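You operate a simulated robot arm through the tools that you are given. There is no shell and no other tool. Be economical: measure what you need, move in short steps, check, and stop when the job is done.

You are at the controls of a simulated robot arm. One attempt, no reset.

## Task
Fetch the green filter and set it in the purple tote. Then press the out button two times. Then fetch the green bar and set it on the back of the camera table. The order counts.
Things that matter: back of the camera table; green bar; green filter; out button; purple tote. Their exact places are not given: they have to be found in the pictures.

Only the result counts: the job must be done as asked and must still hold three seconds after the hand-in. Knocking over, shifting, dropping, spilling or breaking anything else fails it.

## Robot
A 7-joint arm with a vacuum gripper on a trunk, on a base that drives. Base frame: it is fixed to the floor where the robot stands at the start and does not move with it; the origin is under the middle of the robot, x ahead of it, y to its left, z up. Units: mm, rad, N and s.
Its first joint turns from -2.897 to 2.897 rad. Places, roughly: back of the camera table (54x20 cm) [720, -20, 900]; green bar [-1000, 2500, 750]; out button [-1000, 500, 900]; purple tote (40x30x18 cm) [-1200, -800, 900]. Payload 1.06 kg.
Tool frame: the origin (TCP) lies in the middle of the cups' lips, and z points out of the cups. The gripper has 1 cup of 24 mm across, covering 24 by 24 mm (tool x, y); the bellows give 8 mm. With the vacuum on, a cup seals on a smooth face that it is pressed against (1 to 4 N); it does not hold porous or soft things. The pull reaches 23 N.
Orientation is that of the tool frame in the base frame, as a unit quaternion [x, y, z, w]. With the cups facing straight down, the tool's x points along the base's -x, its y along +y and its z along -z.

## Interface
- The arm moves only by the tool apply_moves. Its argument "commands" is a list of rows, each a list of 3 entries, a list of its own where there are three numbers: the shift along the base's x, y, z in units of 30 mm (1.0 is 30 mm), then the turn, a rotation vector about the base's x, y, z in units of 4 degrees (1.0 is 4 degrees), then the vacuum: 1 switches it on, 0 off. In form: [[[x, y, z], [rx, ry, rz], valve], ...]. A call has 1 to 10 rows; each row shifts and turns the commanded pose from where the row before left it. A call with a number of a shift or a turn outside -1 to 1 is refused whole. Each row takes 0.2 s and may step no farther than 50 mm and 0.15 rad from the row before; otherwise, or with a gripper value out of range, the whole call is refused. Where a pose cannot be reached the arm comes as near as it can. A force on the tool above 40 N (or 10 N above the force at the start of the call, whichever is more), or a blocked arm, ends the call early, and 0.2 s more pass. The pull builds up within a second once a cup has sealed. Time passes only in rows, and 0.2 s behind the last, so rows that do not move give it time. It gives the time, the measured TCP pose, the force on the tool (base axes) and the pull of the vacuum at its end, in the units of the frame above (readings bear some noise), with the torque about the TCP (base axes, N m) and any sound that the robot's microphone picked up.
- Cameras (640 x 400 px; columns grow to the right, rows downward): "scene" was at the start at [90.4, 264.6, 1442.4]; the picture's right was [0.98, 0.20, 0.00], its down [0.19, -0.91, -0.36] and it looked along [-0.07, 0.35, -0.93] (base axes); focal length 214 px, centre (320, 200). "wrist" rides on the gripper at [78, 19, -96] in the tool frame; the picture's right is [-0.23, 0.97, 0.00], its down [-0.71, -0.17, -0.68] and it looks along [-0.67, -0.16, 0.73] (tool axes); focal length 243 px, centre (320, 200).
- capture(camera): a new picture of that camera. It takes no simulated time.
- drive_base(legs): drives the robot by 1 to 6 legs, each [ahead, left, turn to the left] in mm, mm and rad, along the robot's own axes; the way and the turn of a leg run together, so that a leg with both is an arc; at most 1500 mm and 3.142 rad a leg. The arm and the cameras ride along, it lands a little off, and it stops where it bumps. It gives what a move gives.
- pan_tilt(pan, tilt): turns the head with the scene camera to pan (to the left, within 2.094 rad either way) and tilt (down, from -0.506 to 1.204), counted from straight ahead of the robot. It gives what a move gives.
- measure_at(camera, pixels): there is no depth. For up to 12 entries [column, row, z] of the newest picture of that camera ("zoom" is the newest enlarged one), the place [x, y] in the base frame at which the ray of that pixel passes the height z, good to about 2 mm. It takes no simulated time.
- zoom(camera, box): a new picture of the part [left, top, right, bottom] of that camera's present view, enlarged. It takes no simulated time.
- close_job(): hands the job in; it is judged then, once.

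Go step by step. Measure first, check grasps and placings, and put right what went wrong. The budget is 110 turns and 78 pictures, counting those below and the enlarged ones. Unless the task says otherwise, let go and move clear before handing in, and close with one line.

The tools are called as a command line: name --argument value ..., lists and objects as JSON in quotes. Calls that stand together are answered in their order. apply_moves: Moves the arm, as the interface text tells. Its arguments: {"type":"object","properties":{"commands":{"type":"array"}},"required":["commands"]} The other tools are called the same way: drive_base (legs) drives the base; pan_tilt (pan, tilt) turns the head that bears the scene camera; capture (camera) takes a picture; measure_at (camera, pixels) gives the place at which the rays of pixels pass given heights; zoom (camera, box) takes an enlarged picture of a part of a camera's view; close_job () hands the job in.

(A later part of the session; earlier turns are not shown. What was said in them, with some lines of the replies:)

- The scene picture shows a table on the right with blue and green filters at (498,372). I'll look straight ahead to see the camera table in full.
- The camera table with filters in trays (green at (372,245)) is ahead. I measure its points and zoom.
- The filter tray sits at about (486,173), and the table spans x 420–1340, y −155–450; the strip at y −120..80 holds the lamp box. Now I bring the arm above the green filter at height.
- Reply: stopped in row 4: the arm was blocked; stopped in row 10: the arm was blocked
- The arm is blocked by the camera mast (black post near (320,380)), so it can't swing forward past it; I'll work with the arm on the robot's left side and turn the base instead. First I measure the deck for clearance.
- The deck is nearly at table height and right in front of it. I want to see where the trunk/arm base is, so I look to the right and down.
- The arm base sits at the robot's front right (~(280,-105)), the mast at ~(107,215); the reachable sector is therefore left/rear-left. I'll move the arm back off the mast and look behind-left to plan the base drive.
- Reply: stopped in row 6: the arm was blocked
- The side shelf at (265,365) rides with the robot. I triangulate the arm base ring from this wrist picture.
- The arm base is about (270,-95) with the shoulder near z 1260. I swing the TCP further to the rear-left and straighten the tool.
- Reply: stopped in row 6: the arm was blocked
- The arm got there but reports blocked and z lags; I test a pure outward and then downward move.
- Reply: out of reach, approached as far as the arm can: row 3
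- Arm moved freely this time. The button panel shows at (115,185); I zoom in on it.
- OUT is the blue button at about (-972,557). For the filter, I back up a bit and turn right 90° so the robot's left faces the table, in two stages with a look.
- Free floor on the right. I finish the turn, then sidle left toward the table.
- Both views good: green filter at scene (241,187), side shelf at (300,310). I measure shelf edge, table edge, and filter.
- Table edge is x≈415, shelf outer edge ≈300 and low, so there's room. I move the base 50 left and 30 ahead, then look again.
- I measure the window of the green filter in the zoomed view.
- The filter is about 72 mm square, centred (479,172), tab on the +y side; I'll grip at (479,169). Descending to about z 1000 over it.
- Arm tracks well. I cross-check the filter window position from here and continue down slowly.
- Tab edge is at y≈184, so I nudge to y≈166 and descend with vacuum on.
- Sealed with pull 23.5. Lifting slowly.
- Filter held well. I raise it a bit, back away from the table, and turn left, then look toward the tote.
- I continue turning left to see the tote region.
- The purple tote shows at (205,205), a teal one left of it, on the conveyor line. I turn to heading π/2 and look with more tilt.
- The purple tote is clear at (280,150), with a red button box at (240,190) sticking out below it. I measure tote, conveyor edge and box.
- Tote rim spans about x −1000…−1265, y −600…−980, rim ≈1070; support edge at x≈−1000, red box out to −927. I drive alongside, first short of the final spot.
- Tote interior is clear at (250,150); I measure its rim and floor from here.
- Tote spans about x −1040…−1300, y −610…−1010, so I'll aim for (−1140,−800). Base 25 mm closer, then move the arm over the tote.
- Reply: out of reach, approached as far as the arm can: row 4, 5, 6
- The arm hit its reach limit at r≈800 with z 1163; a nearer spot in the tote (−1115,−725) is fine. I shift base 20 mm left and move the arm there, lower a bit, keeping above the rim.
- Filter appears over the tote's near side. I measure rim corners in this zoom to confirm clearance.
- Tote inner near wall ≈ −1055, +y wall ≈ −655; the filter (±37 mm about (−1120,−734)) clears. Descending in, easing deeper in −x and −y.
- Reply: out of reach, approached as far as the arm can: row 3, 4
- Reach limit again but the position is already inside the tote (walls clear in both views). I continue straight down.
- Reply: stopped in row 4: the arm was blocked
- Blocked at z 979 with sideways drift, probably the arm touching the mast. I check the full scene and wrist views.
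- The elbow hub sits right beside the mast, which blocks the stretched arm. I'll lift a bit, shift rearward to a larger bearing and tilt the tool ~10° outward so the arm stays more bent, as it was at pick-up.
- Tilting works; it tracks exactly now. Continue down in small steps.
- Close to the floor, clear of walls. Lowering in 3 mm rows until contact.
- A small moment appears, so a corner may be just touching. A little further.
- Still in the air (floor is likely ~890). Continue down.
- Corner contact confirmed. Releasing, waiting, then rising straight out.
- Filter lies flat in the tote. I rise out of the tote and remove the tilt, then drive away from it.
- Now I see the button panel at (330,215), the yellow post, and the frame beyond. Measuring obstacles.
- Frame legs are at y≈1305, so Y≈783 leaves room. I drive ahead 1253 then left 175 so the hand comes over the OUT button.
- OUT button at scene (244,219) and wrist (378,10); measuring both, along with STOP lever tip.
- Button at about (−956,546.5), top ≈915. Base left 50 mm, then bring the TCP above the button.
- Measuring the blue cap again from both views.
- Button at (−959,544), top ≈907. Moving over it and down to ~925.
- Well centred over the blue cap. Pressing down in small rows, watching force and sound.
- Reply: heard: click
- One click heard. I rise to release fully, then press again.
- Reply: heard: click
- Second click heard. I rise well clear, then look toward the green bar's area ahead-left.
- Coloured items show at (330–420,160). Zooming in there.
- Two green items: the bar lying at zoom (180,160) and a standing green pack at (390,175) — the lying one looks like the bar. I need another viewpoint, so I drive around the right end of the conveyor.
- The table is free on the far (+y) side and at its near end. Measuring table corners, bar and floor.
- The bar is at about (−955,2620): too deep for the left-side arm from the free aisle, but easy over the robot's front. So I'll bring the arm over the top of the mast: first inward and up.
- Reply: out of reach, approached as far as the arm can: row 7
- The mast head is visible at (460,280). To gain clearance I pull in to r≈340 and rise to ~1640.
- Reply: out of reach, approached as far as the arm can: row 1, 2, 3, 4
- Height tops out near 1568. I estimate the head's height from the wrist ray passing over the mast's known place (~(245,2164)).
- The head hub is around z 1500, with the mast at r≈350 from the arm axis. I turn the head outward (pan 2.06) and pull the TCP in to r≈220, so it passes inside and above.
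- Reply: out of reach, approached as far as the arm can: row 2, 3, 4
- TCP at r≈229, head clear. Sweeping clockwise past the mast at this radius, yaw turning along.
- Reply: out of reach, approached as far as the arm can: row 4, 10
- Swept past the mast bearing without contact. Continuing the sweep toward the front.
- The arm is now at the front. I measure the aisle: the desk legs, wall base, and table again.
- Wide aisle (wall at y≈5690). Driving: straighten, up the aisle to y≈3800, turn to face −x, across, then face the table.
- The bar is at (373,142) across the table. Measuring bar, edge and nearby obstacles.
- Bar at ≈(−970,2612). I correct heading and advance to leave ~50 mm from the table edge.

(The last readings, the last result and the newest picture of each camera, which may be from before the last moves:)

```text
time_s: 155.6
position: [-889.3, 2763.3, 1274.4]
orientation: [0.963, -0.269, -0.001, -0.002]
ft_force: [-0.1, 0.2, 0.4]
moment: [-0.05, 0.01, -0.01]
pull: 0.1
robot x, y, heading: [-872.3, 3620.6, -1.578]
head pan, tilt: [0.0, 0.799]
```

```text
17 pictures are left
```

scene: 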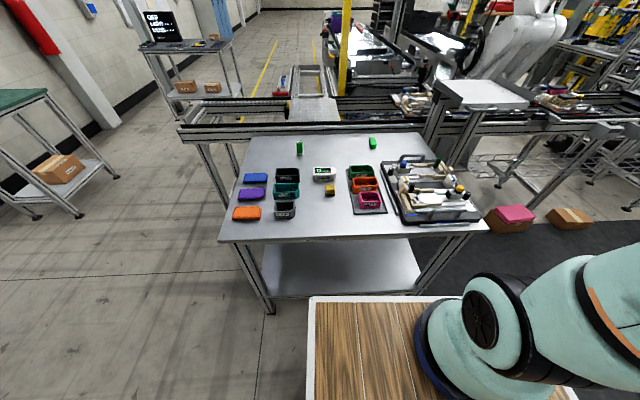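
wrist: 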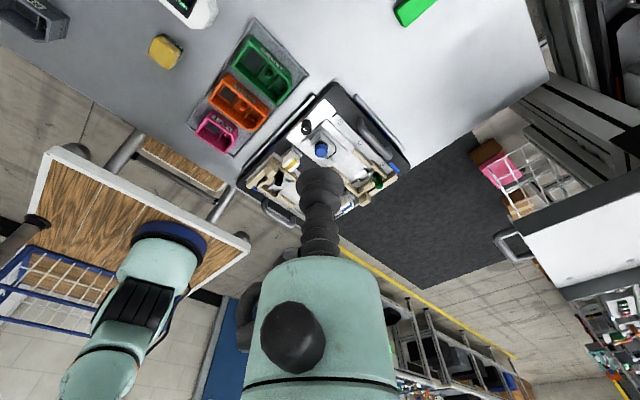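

Bar at (412,10) in the wrist view. Measuring and moving above it.

measure_at --camera "wrist" --pixels '[[412, 10, 865], [412, 10, 880]]'

apply_moves --commands '[[[-0.5, -0.9, -0.4], [0, 0, 0], 0], [[-0.5, -0.9, -0.4], [0, 0, 0], 0], [[-0.5, -0.9, -0.4], [0, 0, 0], 0], [[-0.5, -0.9, -0.6], [0, 0, 0], 0], [[-0.3, -0.5, -0.8], [0, 0, 0], 0], [[0, 0, -1], [0, 0, 0], 0], [[0, 0, -1], [0, 0, 0], 0], [[0, 0, 0], [0, 0, 0], 0]]'

capture --camera "wrist"

```text
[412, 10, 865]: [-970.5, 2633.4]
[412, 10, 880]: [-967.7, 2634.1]
```

```text
time_s: 157.4
position: [-959.3, 2641.9, 1137.5]
orientation: [0.963, -0.269, -0.001, -0.002]
ft_force: [-0.8, -0.3, 1.2]
moment: [0.01, 0.01, -0.03]
pull: 0.0
robot x, y, heading: [-869.6, 3623.4, -1.581]
head pan, tilt: [0.0, 0.799]
```

```text
16 pictures are left
```

wrist: 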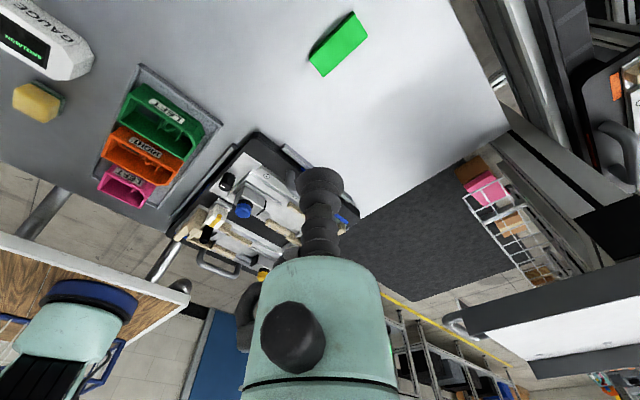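

Bar's top face corners (309,52),(352,12),(367,35),(325,76). Measuring at a couple of heights.

measure_at --camera "wrist" --pixels '[[338, 44, 870], [338, 44, 885], [309, 52, 880], [352, 12, 880], [367, 35, 880], [325, 76, 880]]'

measure_at --camera "scene" --pixels '[[320, 200, 850]]'

apply_moves --commands '[[[-0.2, -0.2, -1], [0, 0, 0], 0], [[-0.1, -0.1, -1], [0, 0, 0], 0], [[0, 0, -1], [0, 0, 0], 0], [[0, 0, -1], [0, 0, 0], 0], [[0, 0, -1], [0, 0, 0], 0], [[0, 0, 0], [0, 0, 0], 0]]'

capture --camera "wrist"

```text
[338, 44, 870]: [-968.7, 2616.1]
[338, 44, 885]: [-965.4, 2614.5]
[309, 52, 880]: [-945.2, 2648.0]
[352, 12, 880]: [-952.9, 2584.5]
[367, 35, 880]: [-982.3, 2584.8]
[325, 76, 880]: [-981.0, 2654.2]
```

```text
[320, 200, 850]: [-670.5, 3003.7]
```

```text
time_s: 158.8
position: [-969.2, 2630.9, 985.7]
orientation: [0.963, -0.268, -0.001, -0.002]
ft_force: [0.3, -0.6, -0.3]
moment: [0.0, 0.0, 0.01]
pull: 0.0
robot x, y, heading: [-869.6, 3619.9, -1.579]
head pan, tilt: [0.0, 0.799]
```

```text
15 pictures are left
```

wrist: 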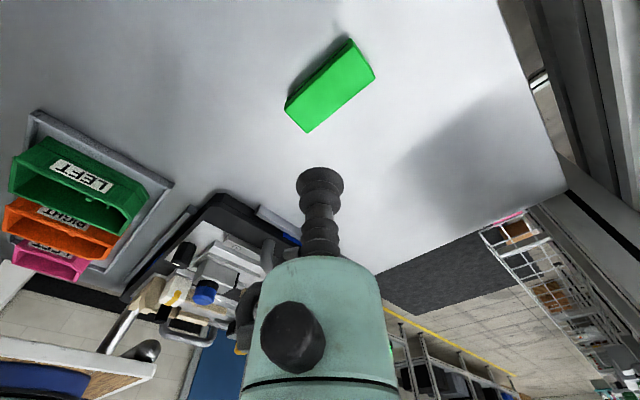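

Measuring the bar's top centre (330,89) from here.

measure_at --camera "wrist" --pixels '[[330, 89, 860], [330, 89, 870], [330, 89, 880], [330, 89, 890], [286, 108, 880], [351, 40, 880], [375, 76, 880], [308, 132, 880]]'

```text
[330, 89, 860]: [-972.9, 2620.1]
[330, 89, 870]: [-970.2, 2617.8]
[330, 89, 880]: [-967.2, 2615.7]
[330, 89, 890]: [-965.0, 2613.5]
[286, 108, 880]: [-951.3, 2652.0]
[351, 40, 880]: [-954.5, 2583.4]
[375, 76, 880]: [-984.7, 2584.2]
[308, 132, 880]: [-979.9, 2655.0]
```

Bar ≈30×70 mm centred (−967.5,2618.5). Moving over centre and lowering to ~910.

apply_moves --commands '[[[0.05, -0.4, -0.8], [0, 0, 0], 0], [[0, 0, -0.9], [0, 0, 0], 0], [[0, 0, -0.7], [0, 0, 0], 1], [[0, 0, -0.2], [0, 0, 0], 1], [[0, 0, 0], [0, 0, 0], 1]]'

capture --camera "wrist"

```text
time_s: 160.0
position: [-967.2, 2618.9, 910.8]
orientation: [0.963, -0.269, -0.001, -0.002]
ft_force: [0.5, 0.9, -0.2]
moment: [-0.01, -0.01, 0.0]
pull: 0.0
robot x, y, heading: [-868.7, 3620.8, -1.575]
head pan, tilt: [0.0, 0.799]
```

```text
14 pictures are left
```

wrist: 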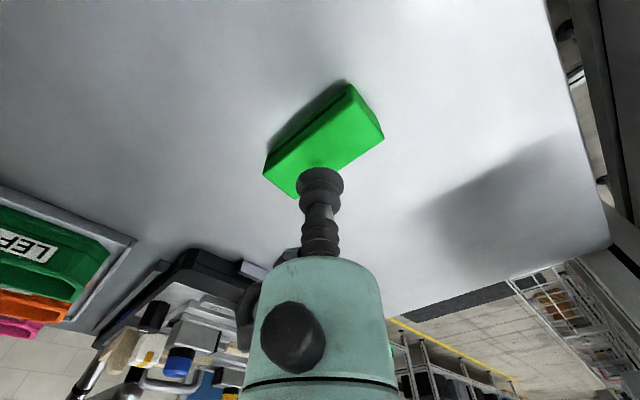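

Lined up. Lowering with vacuum on in small steps until it seals.

apply_moves --commands '[[[0, 0, -0.4], [0, 0, 0], 1], [[0, 0, -0.2], [0, 0, 0], 1], [[0, 0, -0.15], [0, 0, 0], 1], [[0, 0, 0], [0, 0, 0], 1]]'

```text
time_s: 161.0
position: [-966.4, 2620.0, 887.4]
orientation: [0.963, -0.269, -0.001, -0.002]
ft_force: [-0.5, -0.5, 0.0]
moment: [0.04, -0.02, 0.02]
pull: 22.8
robot x, y, heading: [-870.4, 3618.9, -1.579]
head pan, tilt: [0.0, 0.799]
```

Sealed at z 887, pull 22.8. Lifting.

apply_moves --commands '[[[0, 0, 0], [0, 0, 0], 1], [[0, 0, 0], [0, 0, 0], 1], [[0, 0, 0.3], [0, 0, 0], 1], [[0, 0, 0.6], [0, 0, 0], 1], [[0, 0, 1], [0, 0, 0], 1], [[0, 0, 1], [0, 0, 0], 1], [[0, 0, 1], [0, 0, 0], 1], [[0, 0, 1], [0, 0, 0], 1], [[0, 0, 1], [0, 0, 0], 1], [[0, 0, 1], [0, 0, 0], 1]]'

apply_moves --commands '[[[0, 0.4, 1], [0, 0, 0], 1], [[0, 0.8, 1], [0, 0, 0], 1], [[0, 1, 0.7], [0, 0, 0], 1], [[0, 1, 0.5], [0, 0, 0], 1], [[0, 1, 0.5], [0, 0, 0], 1], [[0, 1, 0.3], [0, 0, 0], 1], [[0, 1, 0.3], [0, 0, 0], 1], [[0, 1, 0], [0, 0, 0], 1], [[0, 1, 0], [0, 0, 0], 1], [[0, 0, 0], [0, 0, 0], 1]]'

capture --camera "wrist"

```text
time_s: 163.2
position: [-965.9, 2619.2, 1095.1]
orientation: [0.963, -0.269, -0.001, -0.002]
ft_force: [0.2, -0.8, -1.3]
moment: [0.04, 0.01, 0.05]
pull: 22.8
robot x, y, heading: [-869.9, 3622.3, -1.58]
head pan, tilt: [0.0, 0.799]
```

```text
time_s: 165.4
position: [-969.1, 2870.7, 1222.4]
orientation: [0.963, -0.27, -0.001, -0.002]
ft_force: [0.0, -0.6, -1.4]
moment: [-0.01, 0.02, 0.01]
pull: 23.0
robot x, y, heading: [-871.5, 3619.6, -1.576]
head pan, tilt: [0.0, 0.799]
```

```text
13 pictures are left
```

wrist: 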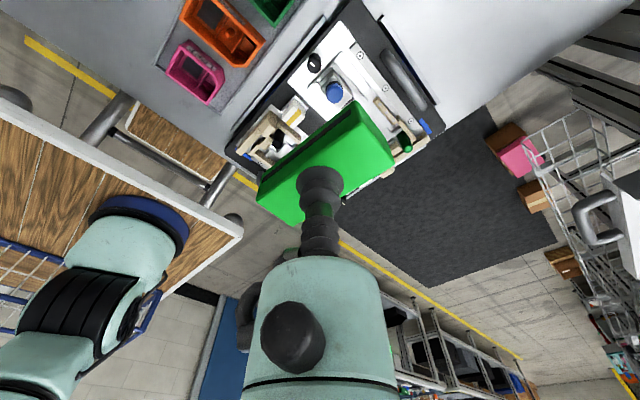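

Bar held firmly. I retract a little more, then drive back: reverse, turn to +x, around the conveyor end.

apply_moves --commands '[[[0, 1, 0.3], [0, 0, 0], 1], [[0, 1, 0.3], [0, 0, 0], 1], [[0, 1, 0.3], [0, 0, 0], 1], [[0, 1, 0.3], [0, 0, 0], 1], [[0, 0, 0], [0, 0, 0], 1]]'

drive_base --legs '[[-250, 0, 0], [0, 0, 1.571], [1420, 0, 0], [0, 0, -1.571]]'

```text
time_s: 166.6
position: [-968.3, 2985.7, 1258.8]
orientation: [0.963, -0.269, -0.001, -0.002]
ft_force: [-0.5, -0.2, -2.1]
moment: [0.05, -0.03, 0.05]
pull: 22.6
robot x, y, heading: [-871.2, 3624.5, -1.577]
head pan, tilt: [0.0, 0.799]
```

```text
time_s: 183.0
position: [498.0, 3246.9, 1258.7]
orientation: [0.963, -0.27, -0.001, -0.002]
ft_force: [0.3, 0.7, -1.5]
moment: [-0.02, 0.06, 0.01]
pull: 22.9
robot x, y, heading: [599.0, 3881.0, -1.577]
head pan, tilt: [0.0, 0.799]
```

Held. Now down the aisle to y≈1000, strafe right to x≈−130, then on to y≈0.

drive_base --legs '[[1450, 0, 0.006], [1430, 0, 0], [0, -715, 0], [1000, 0, 0]]'

capture --camera "scene"

```text
time_s: 200.3
position: [-374.2, 497.8, 1260.3]
orientation: [0.952, -0.305, -0.001, -0.002]
ft_force: [0.1, -0.1, -1.3]
moment: [0.0, 0.02, 0.01]
pull: 23.0
robot x, y, heading: [-226.6, 1124.3, -1.654]
head pan, tilt: [0.0, 0.799]
stopped in leg 3: the robot was blocked; the commanded pose is now the measured one
```

```text
12 pictures are left
```

scene: 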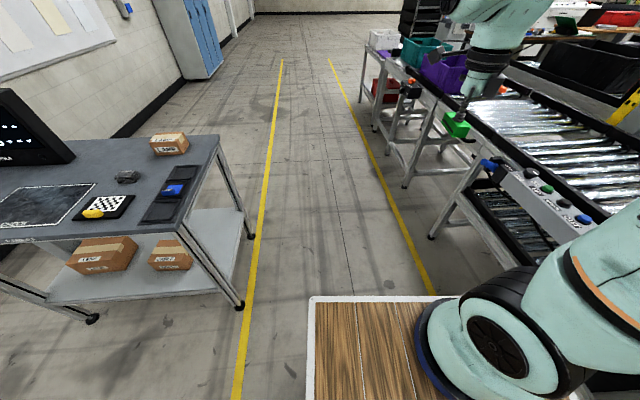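

The base bumped at its rear right corner (against the frame's panel near (−430,1530)). I move off to the left at once, straighten, and look back at it.

drive_base --legs '[[0, 90, 0], [0, 0, 0.083]]'

pan_tilt --pan -2.09 --tilt 0.6

capture --camera "scene"

```text
time_s: 201.9
position: [-229.6, 480.5, 1258.7]
orientation: [0.964, -0.264, -0.001, -0.002]
ft_force: [0.7, -0.6, -2.3]
moment: [0.03, 0.0, 0.0]
pull: 23.0
robot x, y, heading: [-139.2, 1116.2, -1.569]
head pan, tilt: [0.0, 0.799]
```

```text
time_s: 203.9
position: [-230.2, 479.3, 1260.8]
orientation: [0.964, -0.264, -0.002, -0.002]
ft_force: [0.3, 0.0, -1.4]
moment: [0.01, 0.01, -0.01]
pull: 22.6
robot x, y, heading: [-135.5, 1115.8, -1.569]
head pan, tilt: [-2.089, 0.6]
```

```text
11 pictures are left
```

scene: 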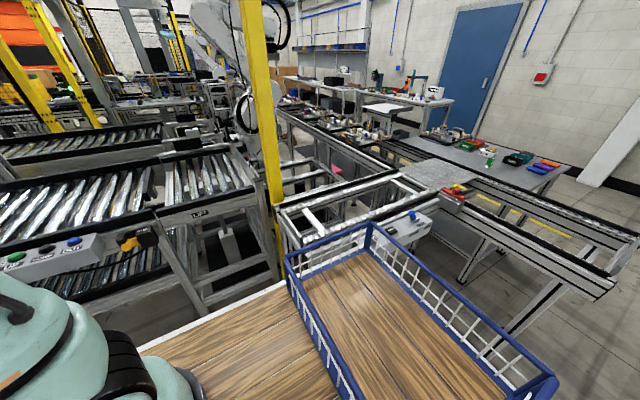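

Nothing looks disturbed at the frame. Drive on to y≈20 and turn left to face the camera table.

drive_base --legs '[[1096, 0, 0], [0, 0, 1.569]]'

pan_tilt --pan -0.2 --tilt 0.8

capture --camera "scene"

```text
time_s: 213.2
position: [496.3, -75.3, 1259.0]
orientation: [0.875, 0.483, -0.003, -0.002]
ft_force: [0.0, 0.2, -1.6]
moment: [-0.03, 0.02, 0.01]
pull: 23.6
robot x, y, heading: [-135.0, 32.6, -0.024]
head pan, tilt: [-2.089, 0.6]
```

```text
time_s: 215.1
position: [496.2, -74.7, 1259.6]
orientation: [0.875, 0.483, -0.003, 0.0]
ft_force: [0.5, 0.1, -1.5]
moment: [0.0, -0.02, 0.04]
pull: 22.7
robot x, y, heading: [-136.4, 32.4, -0.03]
head pan, tilt: [-0.201, 0.799]
```

```text
10 pictures are left
```

scene: 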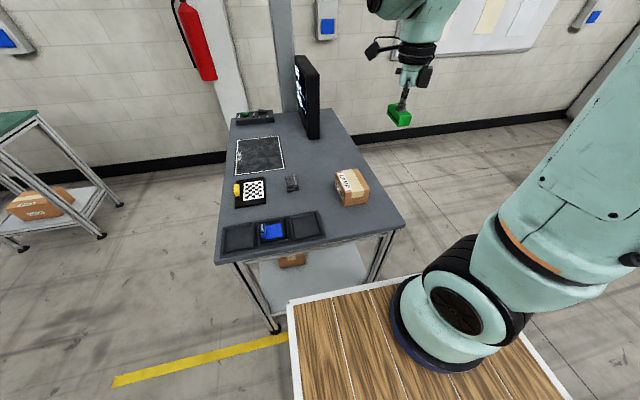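

Measuring the lamp box, monitor foot and table edges on the camera table.

measure_at --camera "scene" --pixels '[[346, 207, 900], [369, 200, 900], [369, 188, 990], [355, 168, 990], [335, 175, 990], [308, 138, 900], [320, 136, 900], [343, 110, 900], [404, 228, 900], [292, 183, 900], [345, 150, 900]]'

```text
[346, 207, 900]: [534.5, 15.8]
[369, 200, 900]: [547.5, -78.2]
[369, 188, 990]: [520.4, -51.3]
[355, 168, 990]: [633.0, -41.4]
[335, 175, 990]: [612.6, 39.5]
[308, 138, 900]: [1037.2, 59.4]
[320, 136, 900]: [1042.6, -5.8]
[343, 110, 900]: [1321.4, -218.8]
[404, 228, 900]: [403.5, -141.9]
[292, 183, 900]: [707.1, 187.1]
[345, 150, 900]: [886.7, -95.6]
```

Lamp box occupies x 535–660, y −85…20; monitor from x≈1035. I'll place at (820,−20). Base ahead 80, then extend the arm.

drive_base --legs '[[80, 0, 0.028]]'

apply_moves --commands '[[[1, 0.1, 0], [0, 0, 0], 1], [[1, 0.1, 0], [0, 0, 0], 1], [[1, 0.1, 0], [0, 0, 0], 1], [[1, 0.1, 0], [0, 0, 0], 1], [[1, 0.1, -0.3], [0, 0, 0], 1], [[1, 0.1, -0.5], [0, 0, 0], 1], [[1, 0.1, -0.7], [0, 0, 0], 1], [[1, 0.1, -0.8], [0, 0, 0], 1], [[0, 0, -1], [0, 0, 0], 1], [[0, 0, 0], [0, 0, 0], 1]]'

capture --camera "wrist"

```text
time_s: 216.1
position: [581.6, -56.7, 1260.0]
orientation: [0.868, 0.497, -0.002, 0.0]
ft_force: [-0.8, -0.3, -1.4]
moment: [0.0, 0.0, -0.02]
pull: 22.8
robot x, y, heading: [-57.7, 37.1, 0.002]
head pan, tilt: [-0.201, 0.799]
```

```text
time_s: 218.3
position: [821.1, -35.3, 1159.6]
orientation: [0.868, 0.496, -0.003, 0.0]
ft_force: [-0.7, 0.1, -1.5]
moment: [-0.02, -0.01, 0.03]
pull: 22.7
robot x, y, heading: [-55.1, 29.6, 0.008]
head pan, tilt: [-0.201, 0.799]
```

```text
9 pictures are left
```

wrist: 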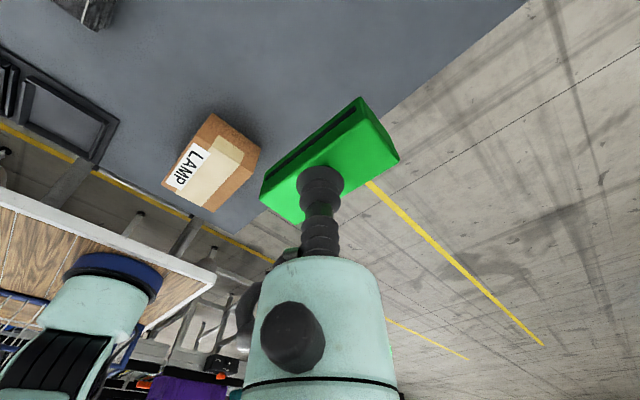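

Clear over the strip. Descending to about z 960.

apply_moves --commands '[[[0, 0.25, -1], [0, 0, 0], 1], [[0, 0.25, -1], [0, 0, 0], 1], [[0, 0, -1], [0, 0, 0], 1], [[0, 0, -1], [0, 0, 0], 1], [[0, 0, -1], [0, 0, 0], 1], [[0, 0, -1], [0, 0, 0], 1], [[0, 0, -0.5], [0, 0, 0], 1], [[0, 0, 0], [0, 0, 0], 1]]'

capture --camera "wrist"

```text
time_s: 220.1
position: [823.1, -17.9, 964.5]
orientation: [0.868, 0.497, -0.003, -0.001]
ft_force: [-0.2, -0.4, -1.7]
moment: [0.0, -0.02, 0.0]
pull: 23.3
robot x, y, heading: [-53.0, 29.7, 0.004]
head pan, tilt: [-0.201, 0.799]
```

```text
8 pictures are left
```

wrist: 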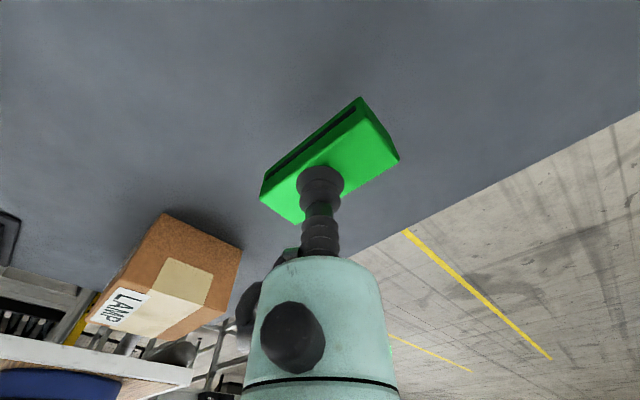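

Good spacing. Lowering in small steps until contact.

apply_moves --commands '[[[0, 0, -0.3], [0, 0, 0], 1], [[0, 0, -0.2], [0, 0, 0], 1], [[0, 0, -0.15], [0, 0, 0], 1], [[0, 0, -0.1], [0, 0, 0], 1], [[0, 0, 0], [0, 0, 0], 1]]'

apply_moves --commands '[[[0, 0, -0.1], [0, 0, 0], 1], [[0, 0, 0], [0, 0, 0], 1]]'

```text
time_s: 221.3
position: [822.0, -17.8, 943.4]
orientation: [0.868, 0.497, -0.002, -0.001]
ft_force: [-0.6, 0.6, -2.2]
moment: [-0.04, -0.03, 0.05]
pull: 22.8
robot x, y, heading: [-54.6, 33.8, 0.006]
head pan, tilt: [-0.201, 0.799]
```

```text
time_s: 221.9
position: [822.5, -18.3, 939.6]
orientation: [0.868, 0.497, -0.003, -0.001]
ft_force: [-0.4, -0.1, -1.1]
moment: [-0.02, 0.01, -0.02]
pull: 22.5
robot x, y, heading: [-55.5, 35.4, 0.007]
head pan, tilt: [-0.201, 0.799]
```

apply_moves --commands '[[[0, 0, -0.1], [0, 0, 0], 1], [[0, 0, 0], [0, 0, 0], 1]]'

apply_moves --commands '[[[0, 0, -0.1], [0, 0, 0], 1], [[0, 0, 0], [0, 0, 0], 1]]'

```text
time_s: 222.5
position: [822.2, -17.5, 936.6]
orientation: [0.868, 0.497, -0.002, -0.001]
ft_force: [0.4, 0.1, -1.3]
moment: [0.0, 0.04, -0.01]
pull: 22.9
robot x, y, heading: [-52.9, 32.6, 0.01]
head pan, tilt: [-0.201, 0.799]
```

```text
time_s: 223.1
position: [822.0, -17.2, 934.3]
orientation: [0.868, 0.497, -0.003, -0.001]
ft_force: [-0.9, 0.0, -1.6]
moment: [0.0, 0.0, -0.04]
pull: 22.5
robot x, y, heading: [-55.1, 33.5, 0.005]
head pan, tilt: [-0.201, 0.799]
```

apply_moves --commands '[[[0, 0, -0.1], [0, 0, 0], 1], [[0, 0, 0], [0, 0, 0], 1]]'

apply_moves --commands '[[[0, 0, -0.1], [0, 0, 0], 1], [[0, 0, 0], [0, 0, 0], 1]]'

apply_moves --commands '[[[0, 0, -0.1], [0, 0, 0], 1], [[0, 0, 0], [0, 0, 0], 1]]'

```text
time_s: 223.7
position: [823.4, -18.7, 930.2]
orientation: [0.868, 0.497, -0.003, -0.001]
ft_force: [0.3, 0.3, -0.6]
moment: [0.02, -0.02, 0.02]
pull: 22.2
robot x, y, heading: [-53.7, 35.0, 0.004]
head pan, tilt: [-0.201, 0.799]
```

```text
time_s: 224.3
position: [821.9, -16.5, 926.9]
orientation: [0.868, 0.497, -0.002, 0.0]
ft_force: [0.4, -0.4, -1.7]
moment: [0.02, 0.01, 0.05]
pull: 22.8
robot x, y, heading: [-54.5, 32.9, 0.002]
head pan, tilt: [-0.201, 0.799]
```

```text
time_s: 224.9
position: [822.7, -15.4, 924.3]
orientation: [0.868, 0.497, -0.001, 0.0]
ft_force: [-4.2, 2.1, 14.2]
moment: [0.02, -0.06, 0.03]
pull: 23.0
robot x, y, heading: [-55.7, 33.5, 0.004]
head pan, tilt: [-0.201, 0.799]
```

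Firm contact at z≈924. Back off a hair, release, wait and rise.

apply_moves --commands '[[[0, 0, 0.05], [0, 0, 0], 1], [[0, 0, 0], [0, 0, 0], 0], [[0, 0, 0], [0, 0, 0], 0], [[0, 0, 0], [0, 0, 0], 0], [[0, 0, 0], [0, 0, 0], 0], [[0, 0, 0.2], [0, 0, 0], 0], [[0, 0, 0.6], [0, 0, 0], 0], [[0, 0, 1], [0, 0, 0], 0], [[0, 0, 1], [0, 0, 0], 0], [[0, 0, 1], [0, 0, 0], 0]]'

capture --camera "wrist"

```text
time_s: 227.1
position: [822.0, -16.9, 1040.7]
orientation: [0.868, 0.496, -0.003, -0.001]
ft_force: [0.9, 0.7, 0.1]
moment: [0.04, -0.02, -0.01]
pull: 0.1
robot x, y, heading: [-54.6, 34.2, 0.002]
head pan, tilt: [-0.201, 0.799]
```

```text
7 pictures are left
```

wrist: 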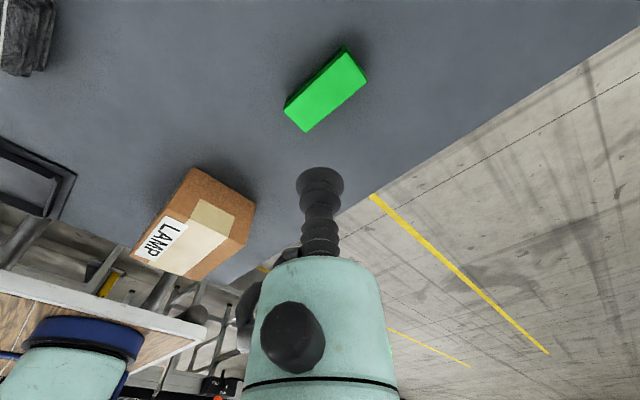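

The bar rests flat on the back strip, clear of the lamp box. I move the arm up and back, then hand in.

apply_moves --commands '[[[0, 0, 1], [0, 0, 0], 0], [[0, 0, 1], [0, 0, 0], 0], [[0, 0, 1], [0, 0, 0], 0], [[0, 0, 1], [0, 0, 0], 0], [[-0.8, 0, 1], [0, 0, 0], 0], [[-0.8, 0, 0.5], [0, 0, 0], 0], [[-0.8, 0, 0], [0, 0, 0], 0], [[-0.8, 0, 0], [0, 0, 0], 0], [[0, 0, 0], [0, 0, 0], 0]]'

capture --camera "scene"

```text
time_s: 229.1
position: [727.7, -15.7, 1205.8]
orientation: [0.867, 0.498, -0.002, -0.001]
ft_force: [-0.3, -0.4, -0.9]
moment: [0.0, 0.0, -0.03]
pull: 0.0
robot x, y, heading: [-57.9, 34.1, 0.004]
head pan, tilt: [-0.201, 0.799]
```

```text
6 pictures are left
```

scene: 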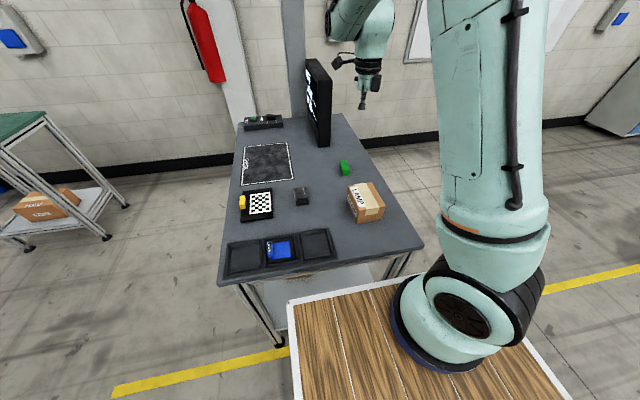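

The bar rests at (344,167) on the back of the camera table, everything else stands as before, and the arm is clear. Handing in.

close_job

```text
The job is handed in.
```

The job is handed in: the green filter is in the purple tote, the out button was pressed twice (one click each time), and the green bar is on the back of the camera table. On the way back the base bumped the roller frame's control panel with its rear corner; I moved off at once, and the picture showed nothing shifted.
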